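You operate a simulated robot arm through the tools that you are given. There is no shell and no other tool.

You run a simulated two-armed robot. Do the job below in one go: nothing can be reset, and whatever is moved stays where it is left.

## Task
Pick up the cactus with one hand, pass it to the other hand and put it on the first shelf over the flight case from the bottom. Set down upright: cactus.

Only the result counts: the job must be done as asked and must still hold three seconds after the hand-in. Knocking over, shifting, dropping, spilling or breaking anything else fails it.

## Robot
Two 6-joint arms with two-finger grippers on one trunk, on a base that drives. Base frame: it is fixed to the floor where the robot stands at the start and does not move with it; the origin is under the middle of the robot, x ahead of it, y to its left, z up. Lengths are in mm, angles in degrees, forces in N, time in s.
The left shoulder is at the start at [30, 178, 1163], the right one opposite. With the tool pointing down near the work surface each hand reaches from about 100 to 820 mm from the robot's upright axis, wherever it stands, measured 20 degrees to its own side. Places, roughly: first shelf over the flight case (25x54 cm) [4760, -1220, 1200]. Payload 2.54 kg a hand.
The tool frame of a hand sits at the grasp point between the pads (the TCP): z along the fingers, y along the line on which they close. The tips reach 30 mm beyond it. Largest opening 116 mm; the body of the gripper starts 95 mm behind the TCP.
Orientation is that of the tool frame in the base frame, as a unit quaternion [w, x, y, z]. With the fingers straight down and closing along the base's y, the tool's x points along the base's -x, its y along +y and its z along -z.

## Interface
- The arms move only by the tool nudge_tool. It takes "left_plan", "right_plan" or both (then of equal length, played together; a hand with none holds still); each is a list of rows, each a list of 6 numbers: the shift along the tool's x, y, z in mm, then the turn, a rotation vector about the tool's x, y, z in rad. In form: [[dx, dy, dz, ax, ay, az], ...]. A call has 1 to 20 rows; each row is the pose to reach, as a shift and turn from the pose commanded when the call began, along the tool's axes at that moment. "left_hand" and "right_hand" are, for a hand that has rows, the opening in per cent of the stroke, from 0 (shut) to 100 (fully open), set as the call begins (left out, the last holds). Rows are played at 5 a second. More than 50 mm and 8.6 degrees between two rows, or a gripper value outside its range, and nothing of the call is played. Where a pose cannot be reached the arm comes as near as it can. A force on the tool above 40 N (or 10 N above the force at the start of the call, whichever is more), or a blocked arm, ends the call early, and 0.2 s more pass. The fingers move at their own pace (about 153 mm/s each) and stop on an object; they squeeze with about 40 N. The grip force told is the motor's: it shows also when the fingers shut on nothing. Time passes only in rows, and 0.2 s behind the last, so rows that repeat a pose let the fingers close. It gives the time, the measured TCP pose, the force on the tool (base axes), the opening and the grip force at its end, in the units of the frame above (readings bear some noise), with the torque about the TCP (base axes, N m) and any sound that the robot's microphone picked up, and new pictures: "pictures" is both (left out), scene, wrist or none (wrist: the cameras of the hands that moved).
- Cameras (640 x 400 px; columns grow to the right, rows downward): "scene" is now at [51, -1.6, 1895.7]; the picture's right is [0.02, -1.00, 0.00], its down [-0.73, -0.01, -0.68] and it looks along [0.68, 0.01, -0.73] (base axes); focal length 293 px, centre (320, 200). "left" rides on the left gripper at [69, 15, -122] in its tool frame; the picture's right is [-0.21, 0.98, 0.00], its down [-0.83, -0.18, -0.53] and it looks along [-0.52, -0.11, 0.85] (tool axes); focal length 251 px, centre (320, 200). "right" rides on the right gripper at [69, -15, -122] in its tool frame; the picture's right is [0.21, 0.98, 0.00], its down [-0.83, 0.18, -0.53] and it looks along [-0.52, 0.11, 0.85] (tool axes); focal length 251 px, centre (320, 200). There is no depth. A picture from a camera that has moved, and an enlarged one, comes with that camera's place and axes in the base frame and with its lens. The place of the scene camera against the robot may be out by one fixed shift of up to 12 mm in any direction.
- move_column(by): slides the trunk up (or, below 0, down) by that many mm; the arms and the scene camera ride with it, the base frame stays. It gives what a move gives, with no picture.
- roll_base(legs): drives the robot by 1 to 6 legs, each [ahead, left, turn to the left] in mm, mm and degrees, along the robot's own axes; the way and the turn of a leg run together, so that a leg with both is an arc; at most 1500 mm and 180 degrees a leg. The arms and the cameras ride along, it lands a little off, and it stops where it bumps. It gives what a move gives, and a new picture of the scene camera.
- turn_head(pan, tilt): turns the head with the scene camera to pan (to the left, within 143 degrees either way) and tilt (down, from -29 to 69), counted from straight ahead of the robot. It gives what a move gives, and a new picture of the scene camera.
- enlarge(camera, box): a new picture of the part [left, top, right, bottom] of that camera's present view, enlarged. It takes no simulated time.
- hand_in(): hands the job in; it is judged then, once.

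Places have to be worked out from the pictures, the camera data and where the tool is seen. Open the grippers and draw the arms clear of the work before you hand the job in, unless the task says otherwise.

The tools are called after "Request:" as name(argument=value, ...) on one line, values as JSON. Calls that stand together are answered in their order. nudge_tool: Moves the arms, as the interface text tells. Its arguments: {"type":"object","properties":{"left_plan":{"type":"array"},"left_hand":{"type":"number"},"right_plan":{"type":"array"},"right_hand":{"type":"number"},"pictures":{"type":"string","enum":["both","scene","wrist","none"]}},"required":[]} The other tools are called the same way: move_column (by) slides the trunk up or down; roll_base (legs) drives the base; turn_head (pan, tilt) turns the head that bears the scene camera; enlarge (camera, box) takes an enlarged picture of a part of a camera's view; hand_in () hands the job in.

At the start:

```text
clock: 0.0
left_tool_pos: [391.5, 178.1, 1510.5]
left_tcp_rot: [0.0, 0.0, 1.0, 0.0]
left_wrist_force: [-0.1, 0.0, 0.6]
left_wrist_torque: [0.04, 0.03, -0.01]
left_opening: 115.9
left_gripper_force: 0.1
right_tool_pos: [342.2, -122.3, 1497.3]
right_tcp_rot: [-0.001, 0.0, 1.0, 0.0]
right_wrist_force: [0.2, 0.6, 0.6]
right_wrist_torque: [0.0, 0.0, -0.02]
right_opening: 116.0
right_gripper_force: 0.0
trunk travel left (down, up): [-375.0, 165.0]
robot x, y, heading: [-0.3, -1.8, -0.0]
head pan, tilt: [1.0, 47.1]
```

scene: 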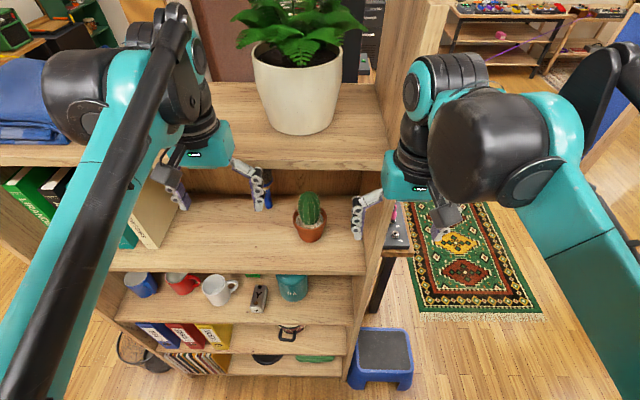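
right: 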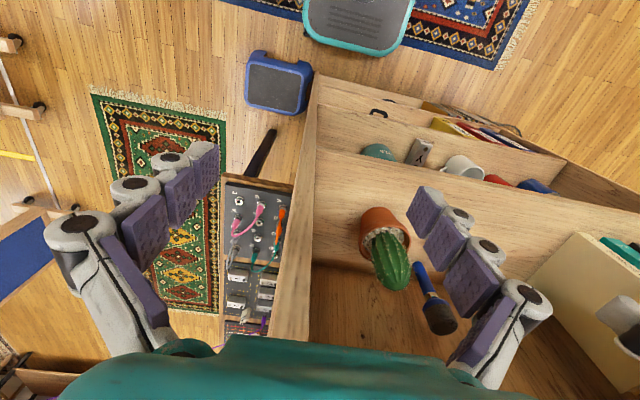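
left: 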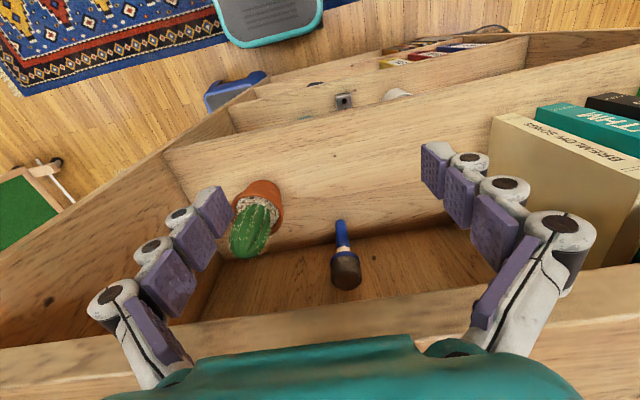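

The cactus stands in a terracotta pot on a shelf straight ahead, slightly to the right. I'll look closer at it from all three cameras before judging positions.

Request:
enlarge(camera="scene", box=[220, 150, 420, 275])

Request:
enlarge(camera="right", box=[300, 150, 500, 350])

Request:
enlarge(camera="left", box=[180, 130, 380, 330])

```text
3.20 times, centred on (320, 212) of scene
camera zoom: at [51.0, -1.6, 1895.7], right [0.02, -1.0, 0.0], down [-0.73, -0.01, -0.68], along [0.68, 0.01, -0.73], focal length 939 px, centre (320, 160)
```

zoom: 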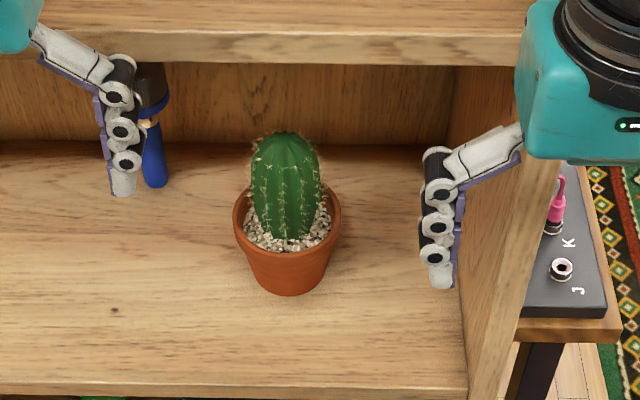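

```text
2.00 times, centred on (400, 250) of right
camera zoom: at [274.7, -136.4, 1619.6], right [-0.21, 0.98, 0.0], down [0.83, 0.18, 0.53], along [0.52, 0.11, -0.85], focal length 503 px, centre (160, 100)
```

zoom: 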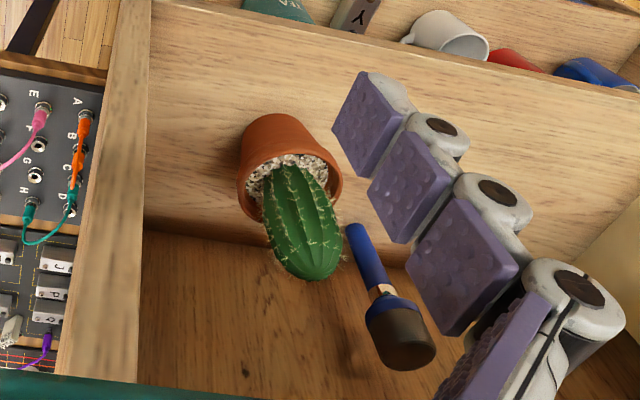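

```text
2.00 times, centred on (280, 230) of left
camera zoom: at [321.6, 194.8, 1632.7], right [0.21, 0.98, 0.0], down [0.83, -0.18, 0.53], along [0.52, -0.11, -0.85], focal length 503 px, centre (400, 140)
```

zoom: 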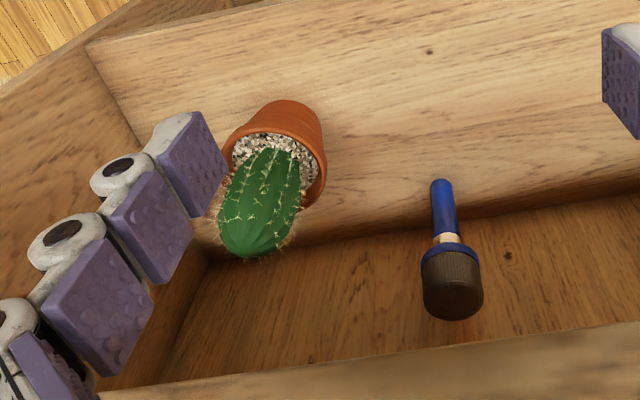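

The wrist and scene rays place the pot rim at about (538, 38, 1285), with the shelf surface at about z 1206, its front edge at about x 434 and the shelf above at about z 1550. Before I move, I'll turn the head to survey the room and the way to the target.

Request:
turn_head(pan=-40, tilt=15)

Request:
turn_head(pan=0, tilt=5)

Request:
turn_head(pan=50, tilt=15)

Request:
turn_head(pan=-95, tilt=25)

Request:
turn_head(pan=-140, tilt=25)

Request:
turn_head(pan=110, tilt=25)

```text
clock: 1.1
left_tool_pos: [390.3, 177.8, 1509.9]
left_tcp_rot: [-0.001, 0.0, 1.0, 0.0]
left_wrist_force: [0.2, -0.4, 0.0]
left_wrist_torque: [0.02, 0.02, -0.03]
left_opening: 116.3
left_gripper_force: 0.1
right_tool_pos: [342.7, -120.6, 1497.4]
right_tcp_rot: [0.0, 0.001, 1.0, 0.0]
right_wrist_force: [-0.5, 0.7, -0.1]
right_wrist_torque: [-0.02, 0.0, 0.03]
right_opening: 116.0
right_gripper_force: 0.1
trunk travel left (down, up): [-375.0, 165.0]
robot x, y, heading: [0.7, -1.0, -0.2]
head pan, tilt: [-40.0, 15.0]
camera scene: at [43.1, -63.0, 1945.4], right [-0.64, -0.77, 0.0], down [-0.2, 0.17, -0.97], along [0.74, -0.62, -0.26], focal length 293 px, centre (320, 200)
```

scene: 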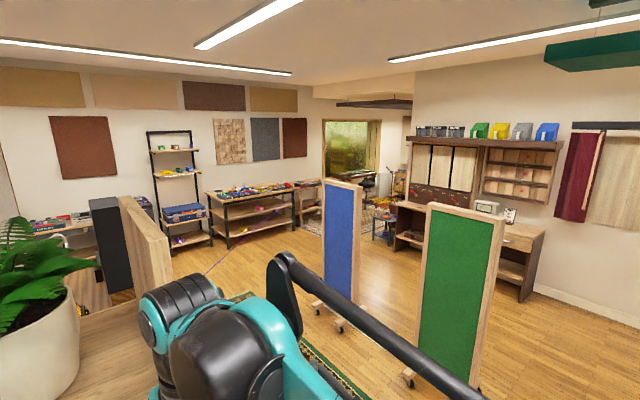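

```text
clock: 2.1
left_tool_pos: [391.2, 177.6, 1510.3]
left_tcp_rot: [0.0, 0.0, 1.0, 0.0]
left_wrist_force: [0.0, 0.2, 0.3]
left_wrist_torque: [0.0, -0.02, 0.02]
left_opening: 116.1
left_gripper_force: 0.0
right_tool_pos: [342.7, -120.6, 1497.1]
right_tcp_rot: [0.0, -0.001, 1.0, 0.0]
right_wrist_force: [-0.1, 0.3, 0.6]
right_wrist_torque: [0.0, 0.04, 0.02]
right_opening: 116.1
right_gripper_force: 0.0
trunk travel left (down, up): [-375.0, 165.0]
robot x, y, heading: [-3.6, 0.8, 0.0]
head pan, tilt: [0.0, 5.0]
camera scene: at [63.3, -3.1, 1961.7], right [0.0, -1.0, 0.0], down [-0.09, 0.0, -1.0], along [1.0, 0.0, -0.09], focal length 293 px, centre (320, 200)
```

scene: 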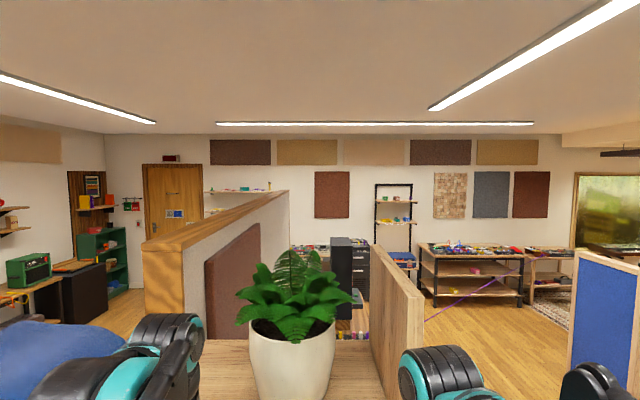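

```text
clock: 3.3
left_tool_pos: [391.1, 178.1, 1510.6]
left_tcp_rot: [0.0, 0.0, 1.0, 0.0]
left_wrist_force: [0.8, 0.2, 0.1]
left_wrist_torque: [-0.03, 0.01, 0.01]
left_opening: 115.7
left_gripper_force: 0.0
right_tool_pos: [344.1, -121.1, 1496.9]
right_tcp_rot: [-0.001, 0.0, 1.0, 0.0]
right_wrist_force: [0.5, -0.1, 0.8]
right_wrist_torque: [0.01, 0.01, 0.03]
right_opening: 116.0
right_gripper_force: 0.0
trunk travel left (down, up): [-375.0, 165.0]
robot x, y, heading: [-2.3, 4.1, 0.1]
head pan, tilt: [50.0, 15.0]
camera scene: at [31.6, 68.5, 1945.5], right [0.77, -0.64, 0.0], down [-0.17, -0.2, -0.97], along [0.62, 0.74, -0.26], focal length 293 px, centre (320, 200)
```

scene: 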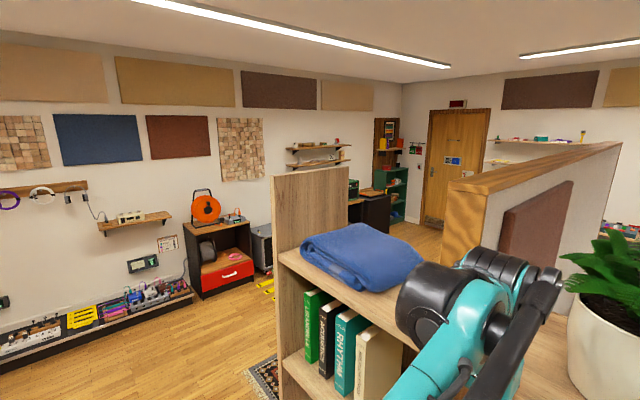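

```text
clock: 5.6
left_tool_pos: [390.7, 179.5, 1509.5]
left_tcp_rot: [0.0, 0.0, 1.0, -0.001]
left_wrist_force: [-0.7, 0.3, 0.8]
left_wrist_torque: [-0.01, -0.02, 0.02]
left_opening: 116.2
left_gripper_force: 0.1
right_tool_pos: [343.0, -121.9, 1498.0]
right_tcp_rot: [0.0, 0.0, 1.0, 0.001]
right_wrist_force: [0.7, 0.0, 0.2]
right_wrist_torque: [-0.01, 0.01, 0.02]
right_opening: 115.7
right_gripper_force: 0.0
trunk travel left (down, up): [-375.0, 165.0]
robot x, y, heading: [-1.3, 2.1, -0.1]
head pan, tilt: [-95.0, 25.0]
camera scene: at [-36.5, -94.8, 1929.3], right [-1.0, 0.09, 0.0], down [0.04, 0.42, -0.91], along [-0.08, -0.9, -0.42], focal length 293 px, centre (320, 200)
```

scene: 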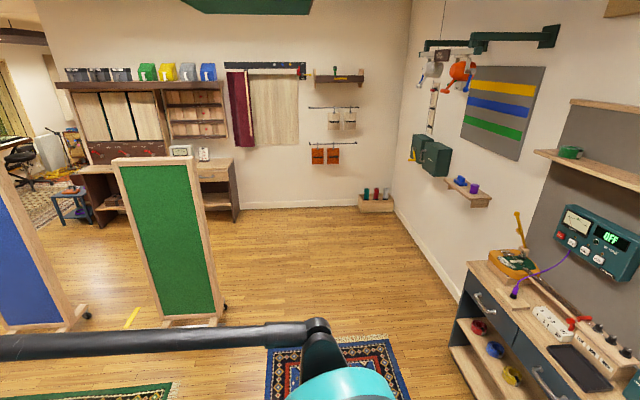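

```text
clock: 6.7
left_tool_pos: [390.6, 178.7, 1511.3]
left_tcp_rot: [0.001, 0.0, 1.0, 0.0]
left_wrist_force: [0.0, 0.0, -0.9]
left_wrist_torque: [-0.02, -0.03, 0.01]
left_opening: 115.9
left_gripper_force: 0.2
right_tool_pos: [342.5, -121.8, 1496.4]
right_tcp_rot: [0.0, 0.0, 1.0, 0.0]
right_wrist_force: [0.1, -0.2, -0.7]
right_wrist_torque: [0.02, 0.02, -0.03]
right_opening: 116.1
right_gripper_force: 0.0
trunk travel left (down, up): [-375.0, 165.0]
robot x, y, heading: [-1.5, -0.6, -0.2]
head pan, tilt: [-140.0, 25.0]
camera scene: at [-99.1, -62.3, 1929.3], right [-0.64, 0.77, 0.0], down [0.32, 0.27, -0.91], along [-0.69, -0.58, -0.42], focal length 293 px, centre (320, 200)
```

scene: 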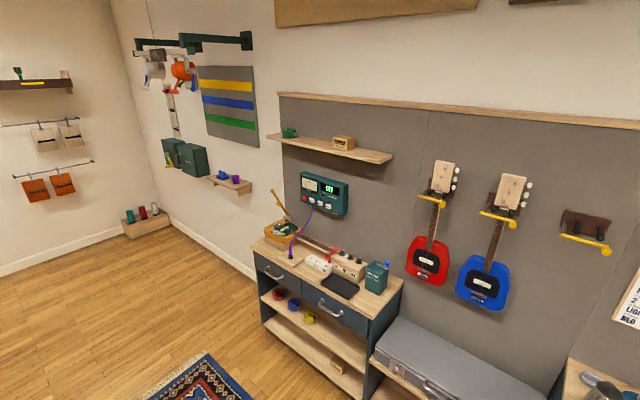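

```text
clock: 10.2
left_tool_pos: [390.7, 179.4, 1509.2]
left_tcp_rot: [-0.001, 0.0, 1.0, 0.0]
left_wrist_force: [-0.1, 0.6, 0.5]
left_wrist_torque: [0.0, 0.03, 0.02]
left_opening: 116.1
left_gripper_force: 0.1
right_tool_pos: [341.9, -121.0, 1496.6]
right_tcp_rot: [0.0, 0.0, 1.0, 0.0]
right_wrist_force: [-1.5, 0.3, 0.3]
right_wrist_torque: [0.03, 0.02, -0.03]
right_opening: 116.0
right_gripper_force: 0.0
trunk travel left (down, up): [-375.0, 165.0]
robot x, y, heading: [0.1, -0.1, 0.1]
head pan, tilt: [110.0, 25.0]
camera scene: at [-60.0, 83.6, 1929.3], right [0.94, 0.34, 0.0], down [0.14, -0.4, -0.91], along [-0.31, 0.85, -0.42], focal length 293 px, centre (320, 200)
```

scene: 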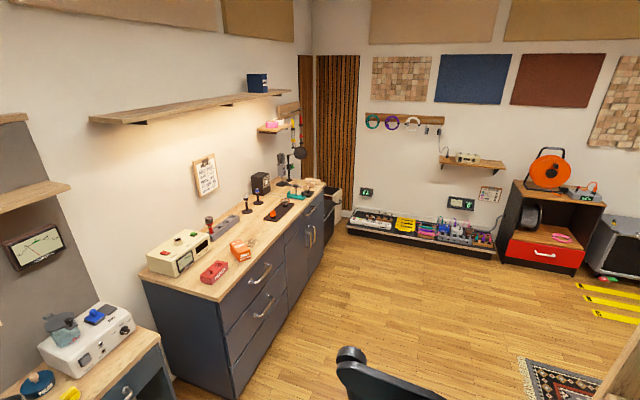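

The black ladder shelf near (4760, -1220) holds the blue flight case, and the target shelf is just above it. I'll aim the head that way and zoom in on the target and the floor route.

Request:
turn_head(pan=-20, tilt=12)

Request:
enlarge(camera="scene", box=[250, 90, 410, 190])

Request:
enlarge(camera="scene", box=[280, 110, 360, 160])

Request:
turn_head(pan=-50, tilt=55)

Request:
turn_head(pan=0, tilt=60)

```text
clock: 12.4
left_tool_pos: [391.7, 178.2, 1510.4]
left_tcp_rot: [0.0, -0.001, 1.0, 0.0]
left_wrist_force: [0.5, -0.1, -0.3]
left_wrist_torque: [0.0, -0.03, 0.01]
left_opening: 116.1
left_gripper_force: 0.0
right_tool_pos: [343.2, -120.8, 1496.8]
right_tcp_rot: [0.001, 0.0, 1.0, 0.0]
right_wrist_force: [0.5, -0.2, 0.1]
right_wrist_torque: [0.0, 0.01, 0.01]
right_opening: 116.2
right_gripper_force: 0.1
trunk travel left (down, up): [-375.0, 165.0]
robot x, y, heading: [2.3, -0.8, -0.1]
head pan, tilt: [-20.0, 12.0]
camera scene: at [59.1, -34.8, 1950.4], right [-0.34, -0.94, 0.0], down [-0.2, 0.07, -0.98], along [0.92, -0.33, -0.21], focal length 293 px, centre (320, 200)
```

scene: 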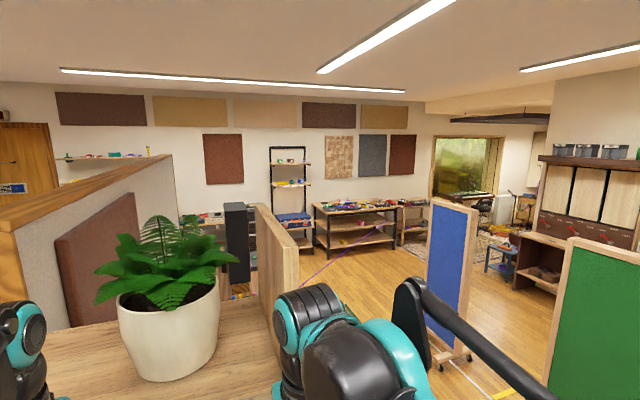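

```text
4.00 times, centred on (330, 140) of scene
camera zoom: at [59.1, -34.8, 1950.4], right [-0.34, -0.94, 0.0], down [-0.2, 0.07, -0.98], along [0.92, -0.33, -0.21], focal length 1174 px, centre (280, 440)
```

zoom: 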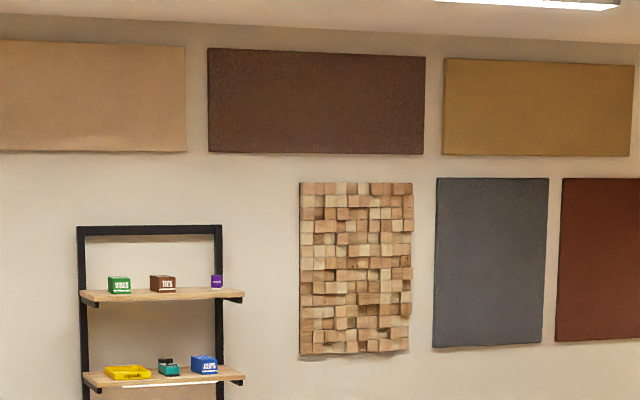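

```text
8.00 times, centred on (320, 135) of scene
camera zoom: at [59.1, -34.8, 1950.4], right [-0.34, -0.94, 0.0], down [-0.2, 0.07, -0.98], along [0.92, -0.33, -0.21], focal length 2348 px, centre (320, 720)
```

zoom: 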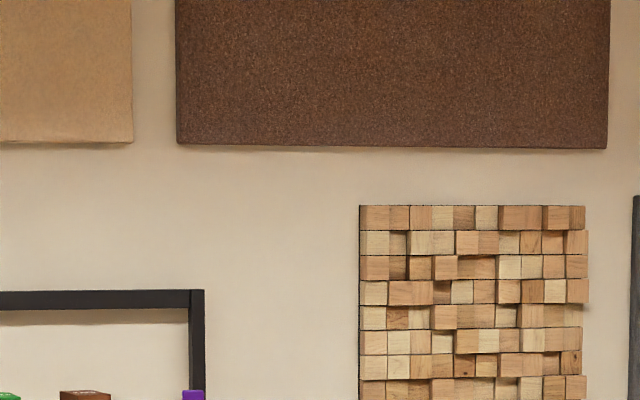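

```text
clock: 13.5
left_tool_pos: [391.4, 178.7, 1510.6]
left_tcp_rot: [0.0, 0.0, 1.0, 0.0]
left_wrist_force: [0.2, -0.6, 0.7]
left_wrist_torque: [-0.01, 0.0, 0.01]
left_opening: 115.7
left_gripper_force: 0.0
right_tool_pos: [342.2, -121.5, 1497.0]
right_tcp_rot: [0.0, 0.0, 1.0, 0.0]
right_wrist_force: [-0.3, 0.1, -0.4]
right_wrist_torque: [-0.01, -0.03, 0.03]
right_opening: 115.8
right_gripper_force: 0.1
trunk travel left (down, up): [-375.0, 165.0]
robot x, y, heading: [1.9, 0.1, 0.1]
head pan, tilt: [-50.0, 55.0]
camera scene: at [17.9, -58.2, 1885.3], right [-0.77, -0.64, 0.0], down [-0.53, 0.63, -0.57], along [0.37, -0.44, -0.82], focal length 293 px, centre (320, 200)
```

scene: 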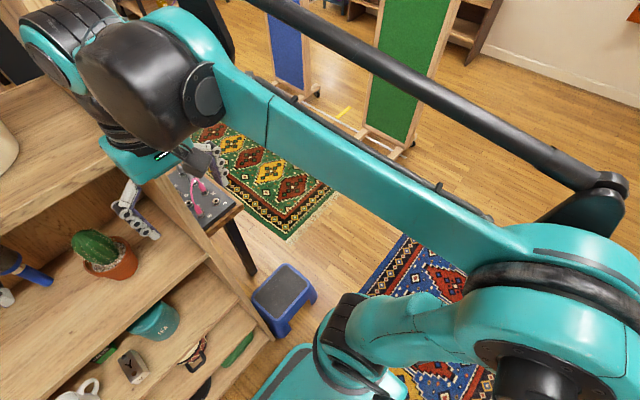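

```text
clock: 14.6
left_tool_pos: [391.3, 178.3, 1510.2]
left_tcp_rot: [0.0, 0.0, 1.0, 0.0]
left_wrist_force: [0.2, 0.0, 0.7]
left_wrist_torque: [-0.01, 0.01, 0.03]
left_opening: 116.2
left_gripper_force: 0.0
right_tool_pos: [343.6, -121.4, 1498.0]
right_tcp_rot: [0.0, 0.0, 1.0, 0.0]
right_wrist_force: [0.5, 0.9, -0.2]
right_wrist_torque: [0.02, -0.02, 0.02]
right_opening: 116.2
right_gripper_force: 0.1
trunk travel left (down, up): [-375.0, 165.0]
robot x, y, heading: [-3.2, -3.2, -0.3]
head pan, tilt: [0.0, 60.0]
camera scene: at [38.1, -3.1, 1879.2], right [0.0, -1.0, 0.0], down [-0.87, 0.0, -0.5], along [0.5, 0.0, -0.87], focal length 293 px, centre (320, 200)
```

scene: 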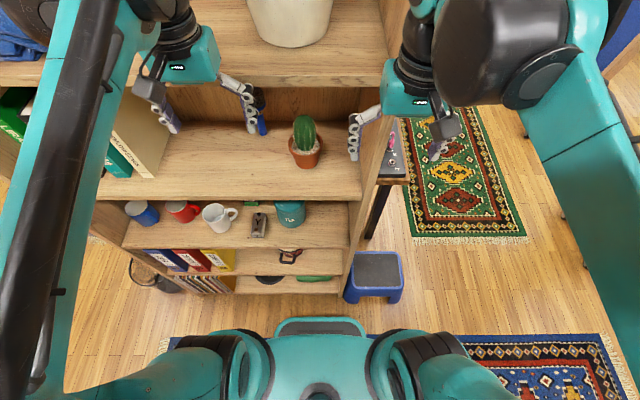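

The route looks like: back off, move into the corridor at y ≈ -1050, then go ahead to the ladder shelf. First comes the pick. I'll pitch the right hand to about 40° below horizontal in front of the shelf, level with the cactus.

Request:
nudge_tool(right_plan=[[-6, 8, 13, 0, -0.109, 0], [-13, 15, 27, 0, -0.218, 0], [-19, 23, 40, 0, -0.327, 0], [-26, 30, 53, 0, -0.436, 0], [-32, 38, 67, 0, -0.545, 0], [-39, 46, 80, 0, -0.654, 0], [-45, 53, 93, 0, -0.763, 0], [-52, 61, 107, 0, -0.873, 0]], right_hand=100)

```text
clock: 16.4
left_tool_pos: [390.9, 178.6, 1510.8]
left_tcp_rot: [0.0, 0.0, 1.0, 0.0]
left_wrist_force: [0.2, -0.4, 0.0]
left_wrist_torque: [0.03, -0.01, 0.01]
left_opening: 116.0
left_gripper_force: 0.1
right_tool_pos: [394.9, -61.5, 1390.3]
right_tcp_rot: [0.422, 0.0, 0.907, 0.001]
right_wrist_force: [-0.3, -0.2, -0.4]
right_wrist_torque: [0.01, -0.02, -0.02]
right_opening: 116.2
right_gripper_force: 0.1
trunk travel left (down, up): [-375.0, 165.0]
robot x, y, heading: [2.7, 3.1, -0.0]
head pan, tilt: [0.0, 60.0]
camera scene: at [38.4, -3.1, 1879.2], right [0.0, -1.0, 0.0], down [-0.87, 0.0, -0.5], along [0.5, 0.0, -0.87], focal length 293 px, centre (320, 200)
camera right: at [258.5, -76.9, 1416.7], right [-0.14, 0.98, -0.16], down [0.12, 0.18, 0.98], along [0.98, 0.12, -0.14], focal length 251 px, centre (320, 200)
```

scene: 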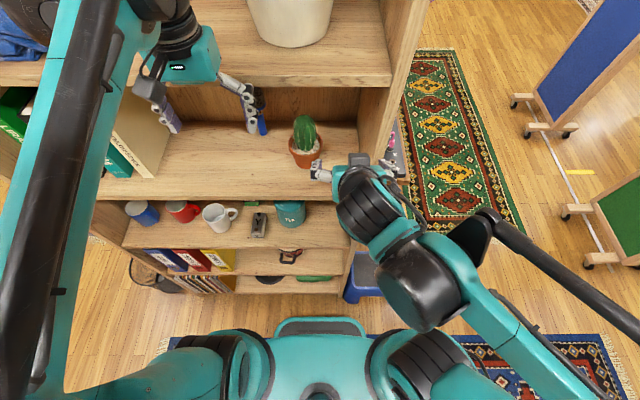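
right: 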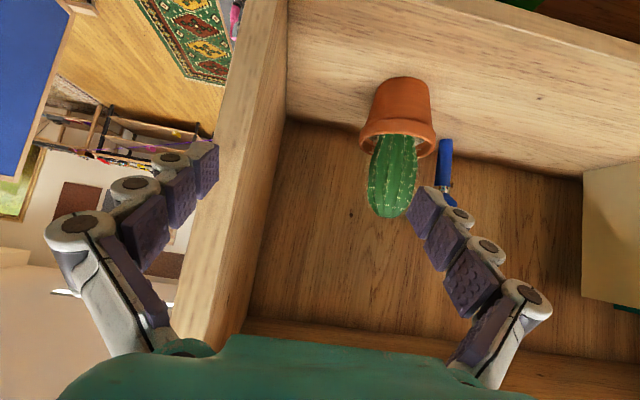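

The pose was reached cleanly. I'll zoom this nearly horizontal wrist view to get the heights of pot and plant.

Request:
enlarge(camera="right", box=[320, 60, 480, 230])

Request:
enlarge(camera="scene", box=[260, 90, 420, 190])

```text
2.35 times, centred on (400, 145) of right
camera zoom: at [258.5, -76.9, 1416.7], right [-0.14, 0.98, -0.16], down [0.12, 0.18, 0.98], along [0.98, 0.12, -0.14], focal length 592 px, centre (132, 329)
```

zoom: 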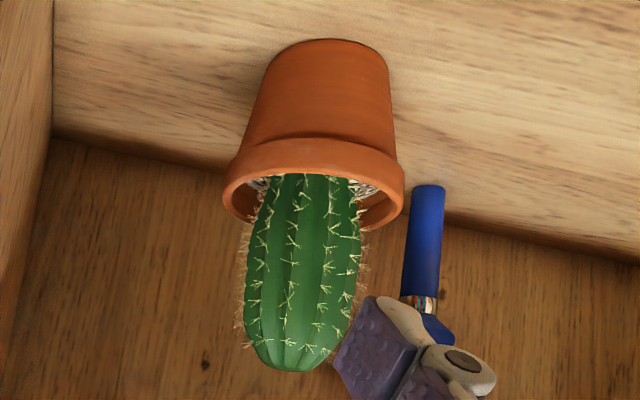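

```text
4.00 times, centred on (340, 140) of scene
camera zoom: at [38.4, -3.1, 1879.2], right [0.0, -1.0, 0.0], down [-0.87, 0.0, -0.5], along [0.5, 0.0, -0.87], focal length 1174 px, centre (240, 440)
```

zoom: 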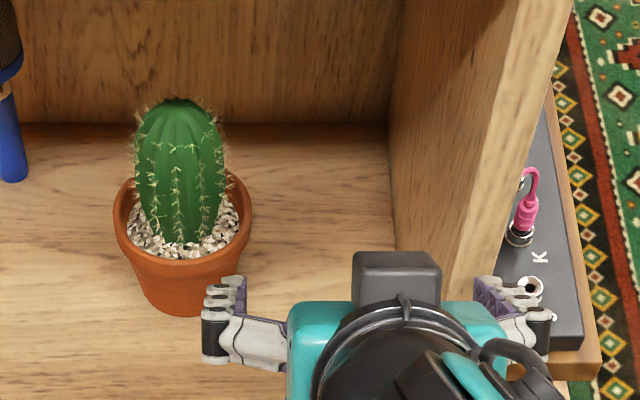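

Consistent rays now give the cactus axis at about (537, 39), the pot from z 1216 to 1285 (lip Ø90), and the plant Ø58 up to about 1383. I'll slide the right hand over to y=39 in front of the plant, and move the left hand a little further left for clearance.

Request:
nudge_tool(right_plan=[[9, 25, 7, 0, 0, 0], [17, 50, 14, 0, 0, 0], [26, 75, 22, 0, 0, 0], [34, 100, 29, 0, 0, 0], [20, 100, 46, 0, 0, 0], [6, 100, 63, 0, 0, 0]], left_plan=[[0, 20, 0, 0, 0, 0], [0, 40, 0, 0, 0, 0], [0, 60, 0, 0, 0, 0], [0, 80, 0, 0, 0, 0], [0, 80, 0, 0, 0, 0], [0, 80, 0, 0, 0, 0]])

```text
clock: 17.8
left_tool_pos: [392.5, 259.7, 1511.2]
left_tcp_rot: [0.0, 0.0, 1.0, 0.0]
left_wrist_force: [-0.2, -0.7, -0.1]
left_wrist_torque: [-0.02, 0.02, 0.02]
left_opening: 116.3
left_gripper_force: 0.1
right_tool_pos: [439.3, 38.1, 1344.5]
right_tcp_rot: [0.422, -0.001, 0.906, 0.0]
right_wrist_force: [0.1, 0.2, -0.2]
right_wrist_torque: [-0.03, 0.04, -0.02]
right_opening: 116.0
right_gripper_force: 0.1
trunk travel left (down, up): [-375.0, 165.0]
robot x, y, heading: [-0.3, -0.8, -0.2]
head pan, tilt: [0.0, 60.0]
camera scene: at [39.3, -2.0, 1879.2], right [0.0, -1.0, 0.0], down [-0.87, 0.0, -0.5], along [0.5, 0.0, -0.87], focal length 293 px, centre (320, 200)
camera right: at [302.8, 25.1, 1371.3], right [-0.14, 0.98, -0.17], down [0.12, 0.18, 0.98], along [0.98, 0.11, -0.14], focal length 251 px, centre (320, 200)
camera left: at [323.4, 275.5, 1634.0], right [0.21, 0.98, 0.0], down [0.83, -0.18, 0.53], along [0.52, -0.12, -0.85], focal length 251 px, centre (320, 200)
```

scene: 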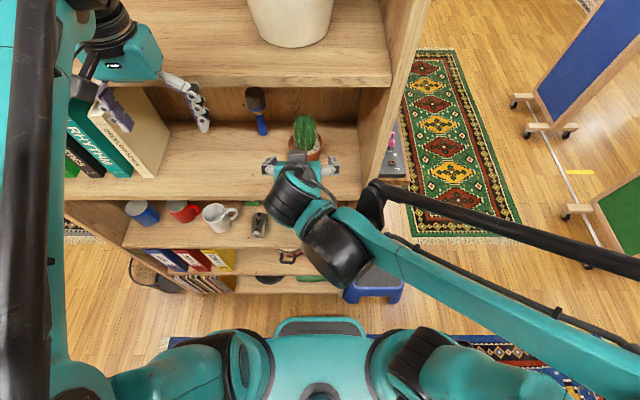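
right: 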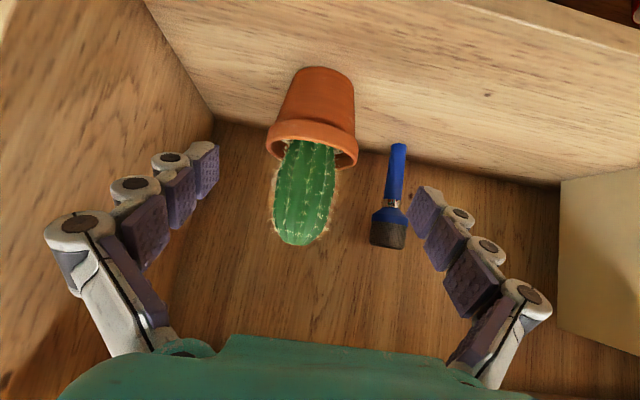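
left: 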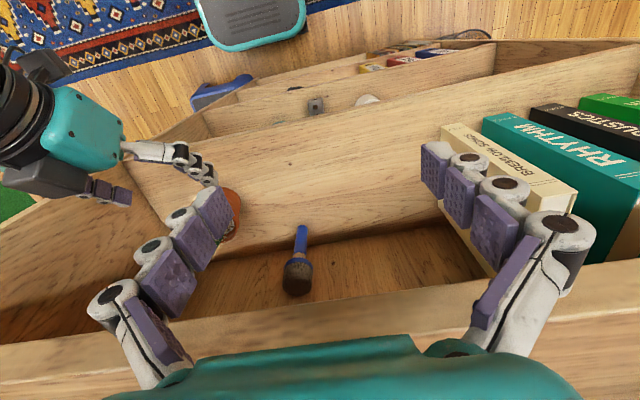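

The fingers straddle the plant line properly. I'll go in at z 1345 to x≈537, then lower to about 1328, with no closing yet.

Request:
nudge_tool(right_plan=[[-13, 0, 15, 0, 0, 0], [-25, 0, 30, 0, 0, 0], [-38, 0, 45, 0, 0, 0], [-50, 0, 60, 0, 0, 0], [-63, 0, 75, 0, 0, 0], [-56, 0, 80, 0, 0, 0], [-50, 0, 86, 0, 0, 0]])

Request:
enlarge(camera="right", box=[120, 60, 520, 310])

Request:
enlarge(camera="scene", box=[240, 80, 400, 200])

```text
clock: 19.4
left_tool_pos: [392.0, 258.7, 1511.4]
left_tcp_rot: [0.0, -0.001, 1.0, 0.001]
left_wrist_force: [0.1, 0.1, -0.4]
left_wrist_torque: [-0.01, 0.01, 0.02]
left_opening: 115.9
left_gripper_force: 0.1
right_tool_pos: [537.4, 41.6, 1328.0]
right_tcp_rot: [0.423, 0.0, 0.906, 0.0]
right_wrist_force: [-0.6, -1.2, 0.7]
right_wrist_torque: [0.02, -0.05, 0.02]
right_opening: 116.0
right_gripper_force: 0.1
trunk travel left (down, up): [-375.0, 165.0]
robot x, y, heading: [-1.2, -2.1, 0.1]
head pan, tilt: [0.0, 60.0]
camera scene: at [38.8, -2.6, 1879.2], right [0.0, -1.0, 0.0], down [-0.87, 0.0, -0.5], along [0.5, 0.0, -0.87], focal length 293 px, centre (320, 200)
camera right: at [400.5, 25.9, 1354.3], right [-0.14, 0.98, -0.16], down [0.12, 0.18, 0.98], along [0.98, 0.11, -0.14], focal length 251 px, centre (320, 200)
```

scene: 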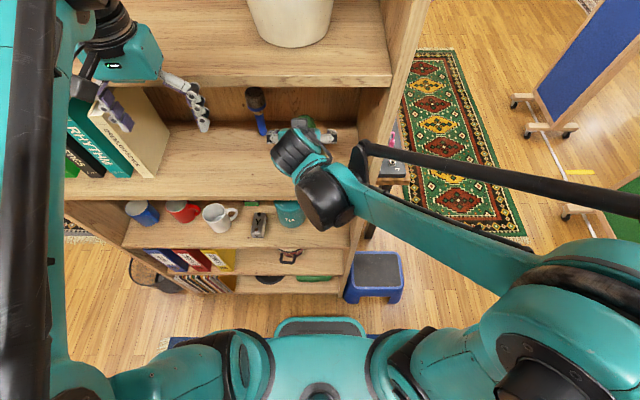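
right: 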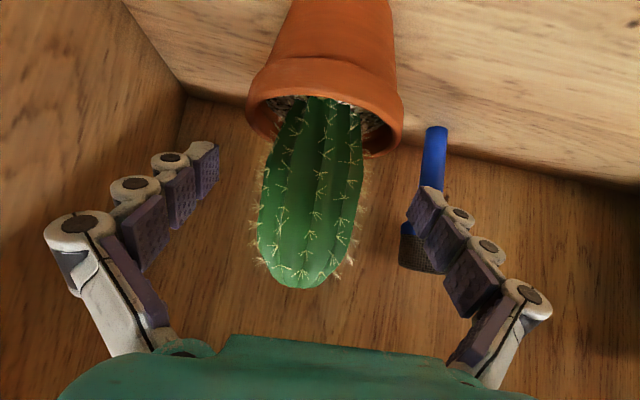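

```text
1.60 times, centred on (320, 185) of right
camera zoom: at [400.5, 25.9, 1354.3], right [-0.14, 0.98, -0.16], down [0.12, 0.18, 0.98], along [0.98, 0.11, -0.14], focal length 402 px, centre (320, 224)
```

zoom: 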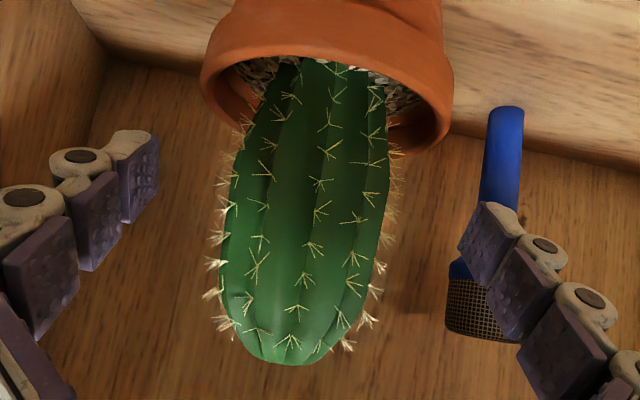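

```text
3.33 times, centred on (320, 140) of scene
camera zoom: at [38.8, -2.6, 1879.2], right [0.0, -1.0, 0.0], down [-0.87, 0.0, -0.5], along [0.5, 0.0, -0.87], focal length 978 px, centre (320, 400)
```

zoom: 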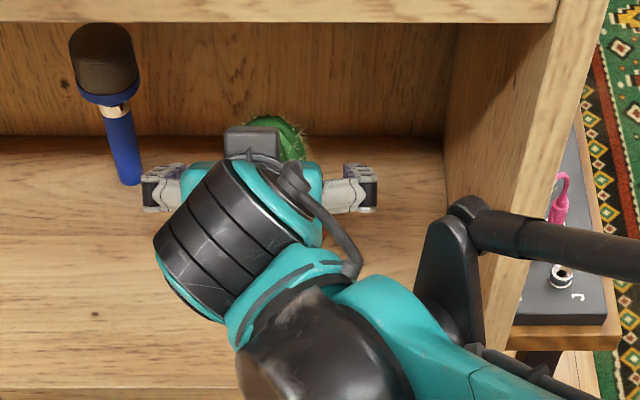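

The hand is placed and the plant sits about 4 mm right of the hand's centre. I'll shift 4 mm to the right, then close on the plant and let the fingers settle.

Request:
nudge_tool(right_plan=[[0, -4, 0, 0, 0, 0], [0, -4, 0, 0, 0, 0]], pictures="none")

Request:
nudge_tool(right_plan=[[0, 0, 0, 0, 0, 0], [0, 0, 0, 0, 0, 0], [0, 0, 0, 0, 0, 0], [0, 0, 0, 0, 0, 0], [0, 0, 0, 0, 0, 0]], right_hand=0)

```text
clock: 20.0
left_tool_pos: [392.8, 258.7, 1511.7]
left_tcp_rot: [0.0, 0.0, 1.0, 0.0]
left_wrist_force: [-0.1, 0.2, -0.2]
left_wrist_torque: [-0.04, 0.02, 0.04]
left_opening: 115.9
left_gripper_force: 0.0
right_tool_pos: [537.9, 36.2, 1328.4]
right_tcp_rot: [0.423, -0.001, 0.906, 0.0]
right_wrist_force: [-0.2, 0.0, -0.1]
right_wrist_torque: [-0.01, 0.0, -0.02]
right_opening: 115.8
right_gripper_force: 0.1
trunk travel left (down, up): [-375.0, 165.0]
robot x, y, heading: [-1.6, -1.9, 0.1]
head pan, tilt: [0.0, 60.0]
```

```text
clock: 21.2
left_tool_pos: [391.5, 258.2, 1512.2]
left_tcp_rot: [0.0, 0.0, 1.0, 0.0]
left_wrist_force: [-0.5, 0.0, 0.0]
left_wrist_torque: [-0.02, 0.0, -0.01]
left_opening: 116.2
left_gripper_force: 0.0
right_tool_pos: [536.4, 37.0, 1328.8]
right_tcp_rot: [0.423, 0.0, 0.906, 0.0]
right_wrist_force: [0.6, 2.5, 5.1]
right_wrist_torque: [0.61, -0.14, 0.06]
right_opening: 43.9
right_gripper_force: 39.4
trunk travel left (down, up): [-375.0, 165.0]
robot x, y, heading: [-1.8, -1.1, 0.0]
head pan, tilt: [0.0, 60.0]
camera scene: at [37.7, -2.3, 1879.2], right [0.0, -1.0, 0.0], down [-0.87, 0.0, -0.5], along [0.5, 0.0, -0.87], focal length 293 px, centre (320, 200)
camera right: at [400.0, 21.4, 1354.6], right [-0.14, 0.98, -0.16], down [0.12, 0.18, 0.98], along [0.98, 0.11, -0.14], focal length 251 px, centre (320, 200)
```

scene: 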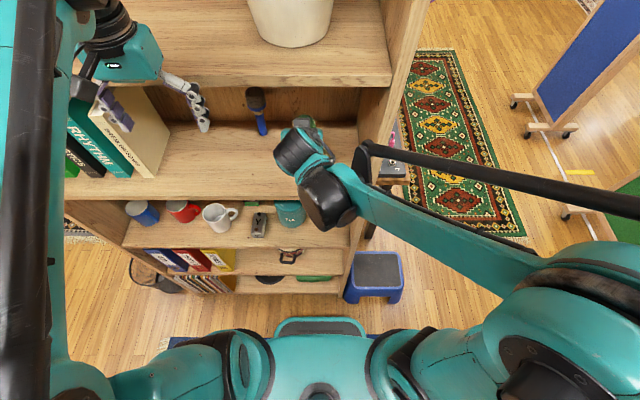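
right: 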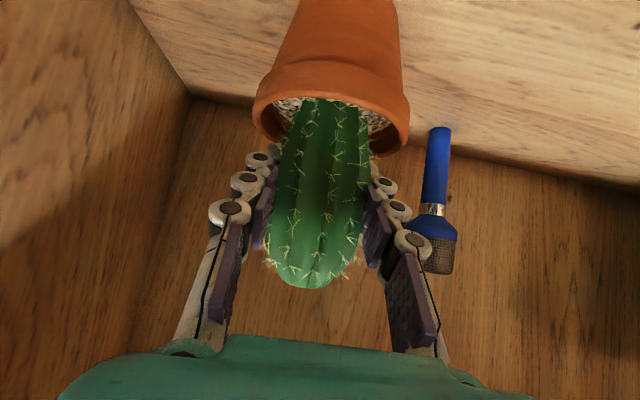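

It is gripped at 44 mm with about 39 N. I'll lift gently by about 20 mm and check the hold.

Request:
nudge_tool(right_plan=[[-4, 0, -3, 0, 0, 0], [-8, 0, -6, 0, 0, 0], [-11, 0, -10, 0, 0, 0], [-15, 0, -13, 0, 0, 0], [-15, 0, -13, 0, 0, 0]])

Request:
enlarge(camera="right", box=[200, 0, 500, 300])

```text
clock: 22.4
left_tool_pos: [391.6, 258.1, 1511.8]
left_tcp_rot: [0.0, 0.0, 1.0, 0.0]
left_wrist_force: [-1.0, 0.6, 0.4]
left_wrist_torque: [-0.02, 0.0, -0.01]
left_opening: 116.2
left_gripper_force: 0.1
right_tool_pos: [535.6, 36.3, 1348.2]
right_tcp_rot: [0.423, -0.001, 0.906, -0.001]
right_wrist_force: [0.3, -0.4, 4.3]
right_wrist_torque: [-0.37, -0.04, 0.02]
right_opening: 43.3
right_gripper_force: 40.9
trunk travel left (down, up): [-375.0, 165.0]
robot x, y, heading: [1.5, -2.3, 0.1]
head pan, tilt: [0.0, 60.0]
camera scene: at [37.8, -3.1, 1879.3], right [0.0, -1.0, 0.0], down [-0.87, 0.0, -0.5], along [0.5, 0.0, -0.87], focal length 293 px, centre (320, 200)
camera right: at [399.0, 20.4, 1374.1], right [-0.14, 0.98, -0.17], down [0.12, 0.18, 0.98], along [0.98, 0.11, -0.14], focal length 251 px, centre (320, 200)
```

scene: 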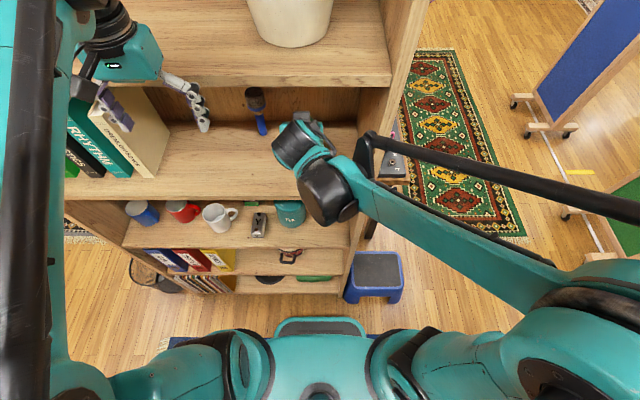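
right: 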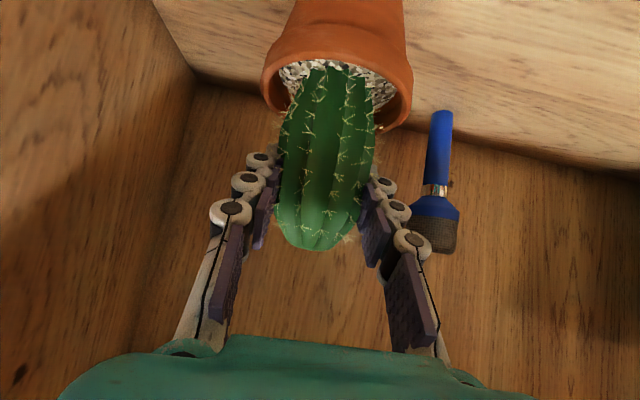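

```text
1.33 times, centred on (350, 150) of right
camera zoom: at [399.0, 20.4, 1374.1], right [-0.14, 0.98, -0.17], down [0.12, 0.18, 0.98], along [0.98, 0.11, -0.14], focal length 335 px, centre (280, 267)
```

zoom: 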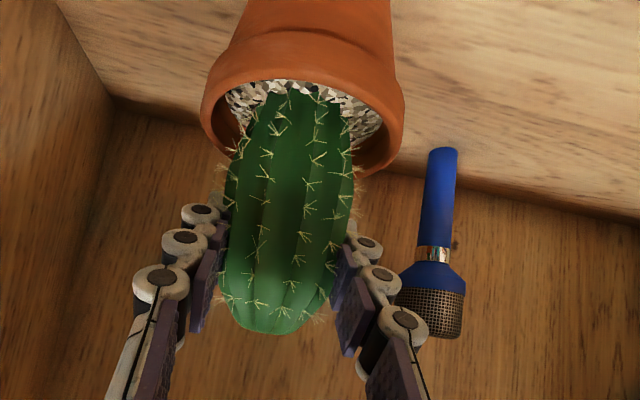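

The projection shows the plant's top did not rise, so the grip slid up the smooth, tapered plant and the pot is still on the shelf. I'll grip the pot's lip instead: open, then lower the open hand around the lip to z≈1275.

Request:
nudge_tool(right_plan=[[0, 0, 0, 0, 0, 0], [0, 0, 0, 0, 0, 0], [0, 0, 0, 0, 0, 0], [0, 0, 0, 0, 0, 0]], right_hand=100)

Request:
enlarge(camera="right", box=[200, 0, 500, 300])

```text
clock: 23.4
left_tool_pos: [391.7, 257.3, 1512.6]
left_tcp_rot: [0.0, 0.0, 1.0, 0.0]
left_wrist_force: [-0.3, 0.4, 0.2]
left_wrist_torque: [0.01, 0.03, -0.01]
left_opening: 115.9
left_gripper_force: 0.1
right_tool_pos: [535.5, 35.6, 1348.4]
right_tcp_rot: [0.422, -0.001, 0.906, 0.001]
right_wrist_force: [-0.2, 0.4, -0.2]
right_wrist_torque: [-0.01, 0.01, 0.02]
right_opening: 115.8
right_gripper_force: 0.1
trunk travel left (down, up): [-375.0, 165.0]
robot x, y, heading: [-0.9, -0.8, -0.0]
head pan, tilt: [0.0, 60.0]
camera scene: at [38.0, -2.9, 1879.2], right [0.0, -1.0, 0.0], down [-0.87, 0.0, -0.5], along [0.5, 0.0, -0.87], focal length 293 px, centre (320, 200)
camera right: at [399.1, 20.6, 1373.7], right [-0.14, 0.98, -0.16], down [0.12, 0.18, 0.98], along [0.98, 0.11, -0.14], focal length 251 px, centre (320, 200)
```

scene: 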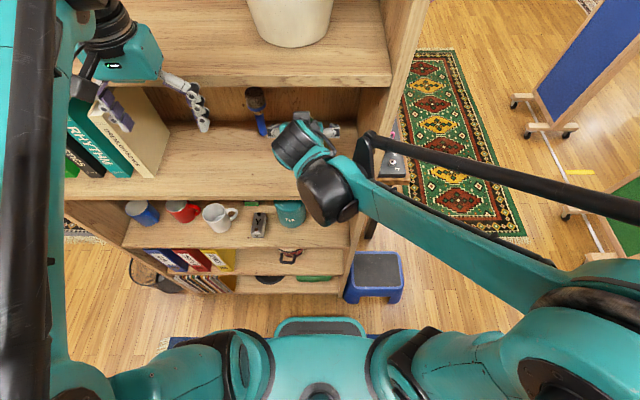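
right: 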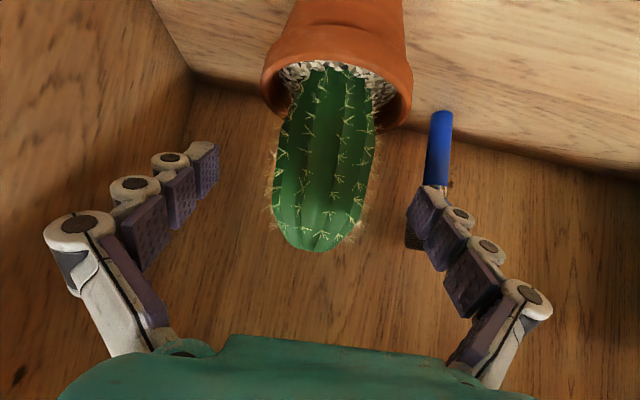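

```text
1.33 times, centred on (350, 150) of right
camera zoom: at [399.1, 20.6, 1373.7], right [-0.14, 0.98, -0.16], down [0.12, 0.18, 0.98], along [0.98, 0.11, -0.14], focal length 335 px, centre (280, 267)
```

zoom: 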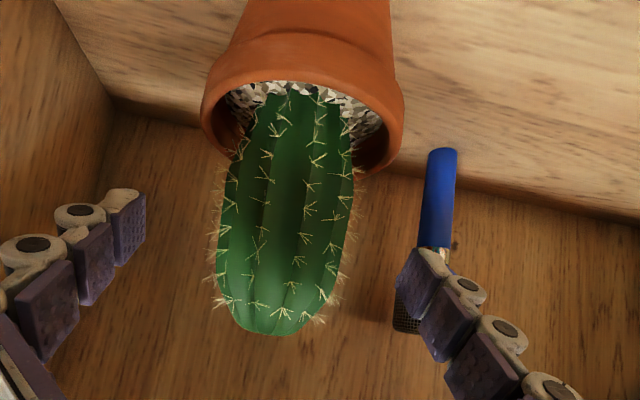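

Opening changed nothing; the cactus stands at about (537, 37). I'll lower the open hand around the lip.

Request:
nudge_tool(right_plan=[[11, 1, 9, 0, 0, 0], [22, 1, 18, 0, 0, 0], [34, 1, 27, 0, 0, 0], [45, 1, 36, 0, 0, 0], [56, 1, 45, 0, 0, 0], [56, 1, 45, 0, 0, 0]])

Request:
enlarge(camera="right", box=[120, 0, 520, 250])

```text
clock: 24.8
left_tool_pos: [391.8, 257.7, 1510.9]
left_tcp_rot: [0.0, -0.001, 1.0, 0.0]
left_wrist_force: [0.1, 0.0, 0.5]
left_wrist_torque: [0.03, 0.02, -0.02]
left_opening: 115.8
left_gripper_force: 0.0
right_tool_pos: [534.5, 36.3, 1276.0]
right_tcp_rot: [0.423, 0.0, 0.906, 0.0]
right_wrist_force: [0.1, 0.2, 0.7]
right_wrist_torque: [0.03, 0.01, 0.02]
right_opening: 115.7
right_gripper_force: 0.0
trunk travel left (down, up): [-375.0, 165.0]
robot x, y, heading: [1.0, -1.5, -0.1]
head pan, tilt: [0.0, 60.0]
camera scene: at [37.8, -3.1, 1879.2], right [0.0, -1.0, 0.0], down [-0.87, 0.0, -0.5], along [0.5, 0.0, -0.87], focal length 293 px, centre (320, 200)
camera right: at [398.3, 21.0, 1302.0], right [-0.14, 0.98, -0.16], down [0.12, 0.18, 0.98], along [0.98, 0.11, -0.14], focal length 251 px, centre (320, 200)
```

scene: 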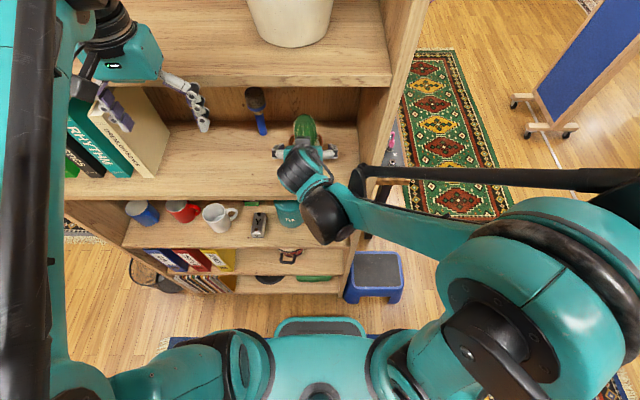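
right: 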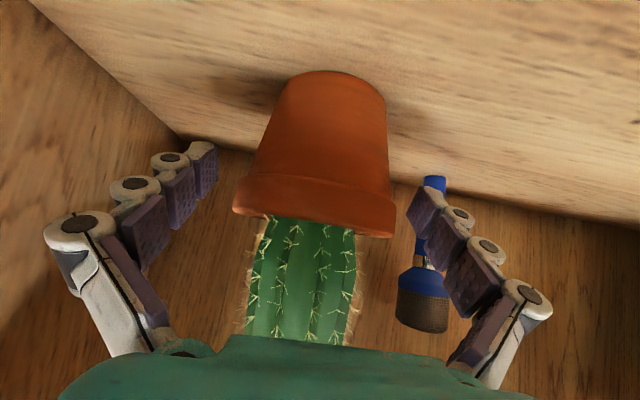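

```text
1.60 times, centred on (320, 125) of right
camera zoom: at [398.3, 21.0, 1302.0], right [-0.14, 0.98, -0.16], down [0.12, 0.18, 0.98], along [0.98, 0.11, -0.14], focal length 402 px, centre (320, 320)
```

zoom: 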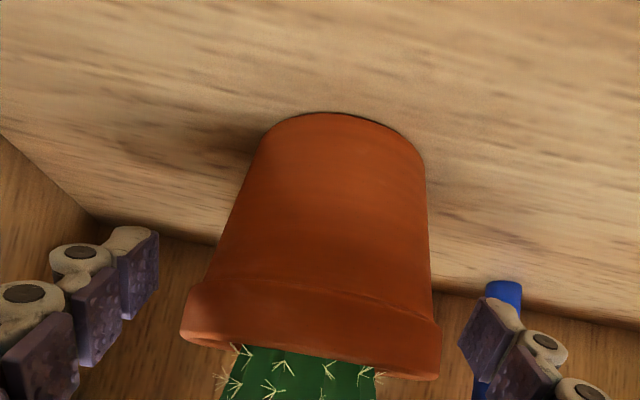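

Seen level with the rim, the lip is at about z 1278–1297 and the pot's foot at about 1226. I'll raise the hand 10 mm to centre it on the lip, then close.

Request:
nudge_tool(right_plan=[[-8, -1, -6, 0, 0, 0], [-8, -1, -6, 0, 0, 0]], pictures="none")

Request:
nudge_tool(right_plan=[[0, 0, 0, 0, 0, 0], [0, 0, 0, 0, 0, 0], [0, 0, 0, 0, 0, 0], [0, 0, 0, 0, 0, 0], [0, 0, 0, 0, 0, 0]], right_hand=0, pictures="wrist")

Request:
nudge_tool(right_plan=[[-4, 0, -3, 0, 0, 0], [-8, 0, -6, 0, 0, 0], [-11, 0, -10, 0, 0, 0], [-11, 0, -10, 0, 0, 0]], pictures="wrist")

```text
clock: 25.4
left_tool_pos: [390.6, 258.0, 1512.7]
left_tcp_rot: [0.0, 0.0, 1.0, 0.0]
left_wrist_force: [1.0, -0.1, -0.3]
left_wrist_torque: [0.01, 0.0, 0.0]
left_opening: 116.2
left_gripper_force: 0.2
right_tool_pos: [535.7, 35.1, 1286.3]
right_tcp_rot: [0.423, 0.0, 0.906, 0.0]
right_wrist_force: [0.1, 0.2, 0.1]
right_wrist_torque: [-0.01, 0.0, 0.0]
right_opening: 116.1
right_gripper_force: 0.0
trunk travel left (down, up): [-375.0, 165.0]
robot x, y, heading: [-1.8, 2.9, -0.2]
head pan, tilt: [0.0, 60.0]
```

```text
clock: 26.6
left_tool_pos: [390.9, 259.3, 1510.9]
left_tcp_rot: [0.0, 0.001, 1.0, 0.0]
left_wrist_force: [-0.2, 0.3, -1.1]
left_wrist_torque: [0.02, -0.01, -0.01]
left_opening: 116.0
left_gripper_force: 0.1
right_tool_pos: [535.0, 34.8, 1286.8]
right_tcp_rot: [0.424, 0.001, 0.906, 0.0]
right_wrist_force: [2.5, 2.4, 10.8]
right_wrist_torque: [0.08, -0.12, -0.17]
right_opening: 86.5
right_gripper_force: 40.2
trunk travel left (down, up): [-375.0, 165.0]
robot x, y, heading: [-0.3, 1.7, 0.1]
head pan, tilt: [0.0, 60.0]
camera right: at [398.7, 19.8, 1312.6], right [-0.14, 0.98, -0.17], down [0.12, 0.18, 0.98], along [0.98, 0.11, -0.14], focal length 251 px, centre (320, 200)
```

right: 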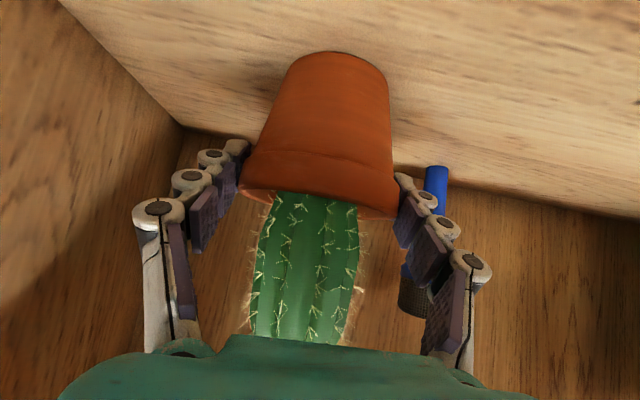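

```text
clock: 27.6
left_tool_pos: [392.1, 257.6, 1511.1]
left_tcp_rot: [-0.001, 0.0, 1.0, 0.0]
left_wrist_force: [0.3, -1.1, -0.5]
left_wrist_torque: [-0.02, 0.0, 0.01]
left_opening: 115.9
left_gripper_force: 0.2
right_tool_pos: [535.2, 36.3, 1303.3]
right_tcp_rot: [0.423, 0.0, 0.906, 0.0]
right_wrist_force: [-0.5, 0.1, -4.0]
right_wrist_torque: [-0.01, 0.0, -0.05]
right_opening: 86.4
right_gripper_force: 39.9
trunk travel left (down, up): [-375.0, 165.0]
robot x, y, heading: [0.8, 0.4, -0.1]
head pan, tilt: [0.0, 60.0]
camera right: at [398.5, 20.7, 1326.6], right [-0.14, 0.98, -0.16], down [0.12, 0.18, 0.98], along [0.98, 0.11, -0.14], focal length 251 px, centre (320, 200)
```

right: 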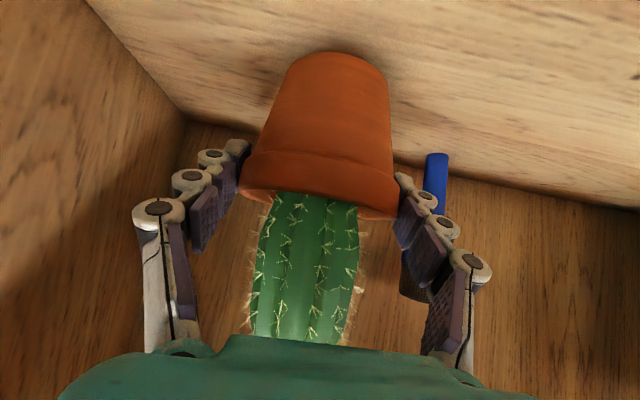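

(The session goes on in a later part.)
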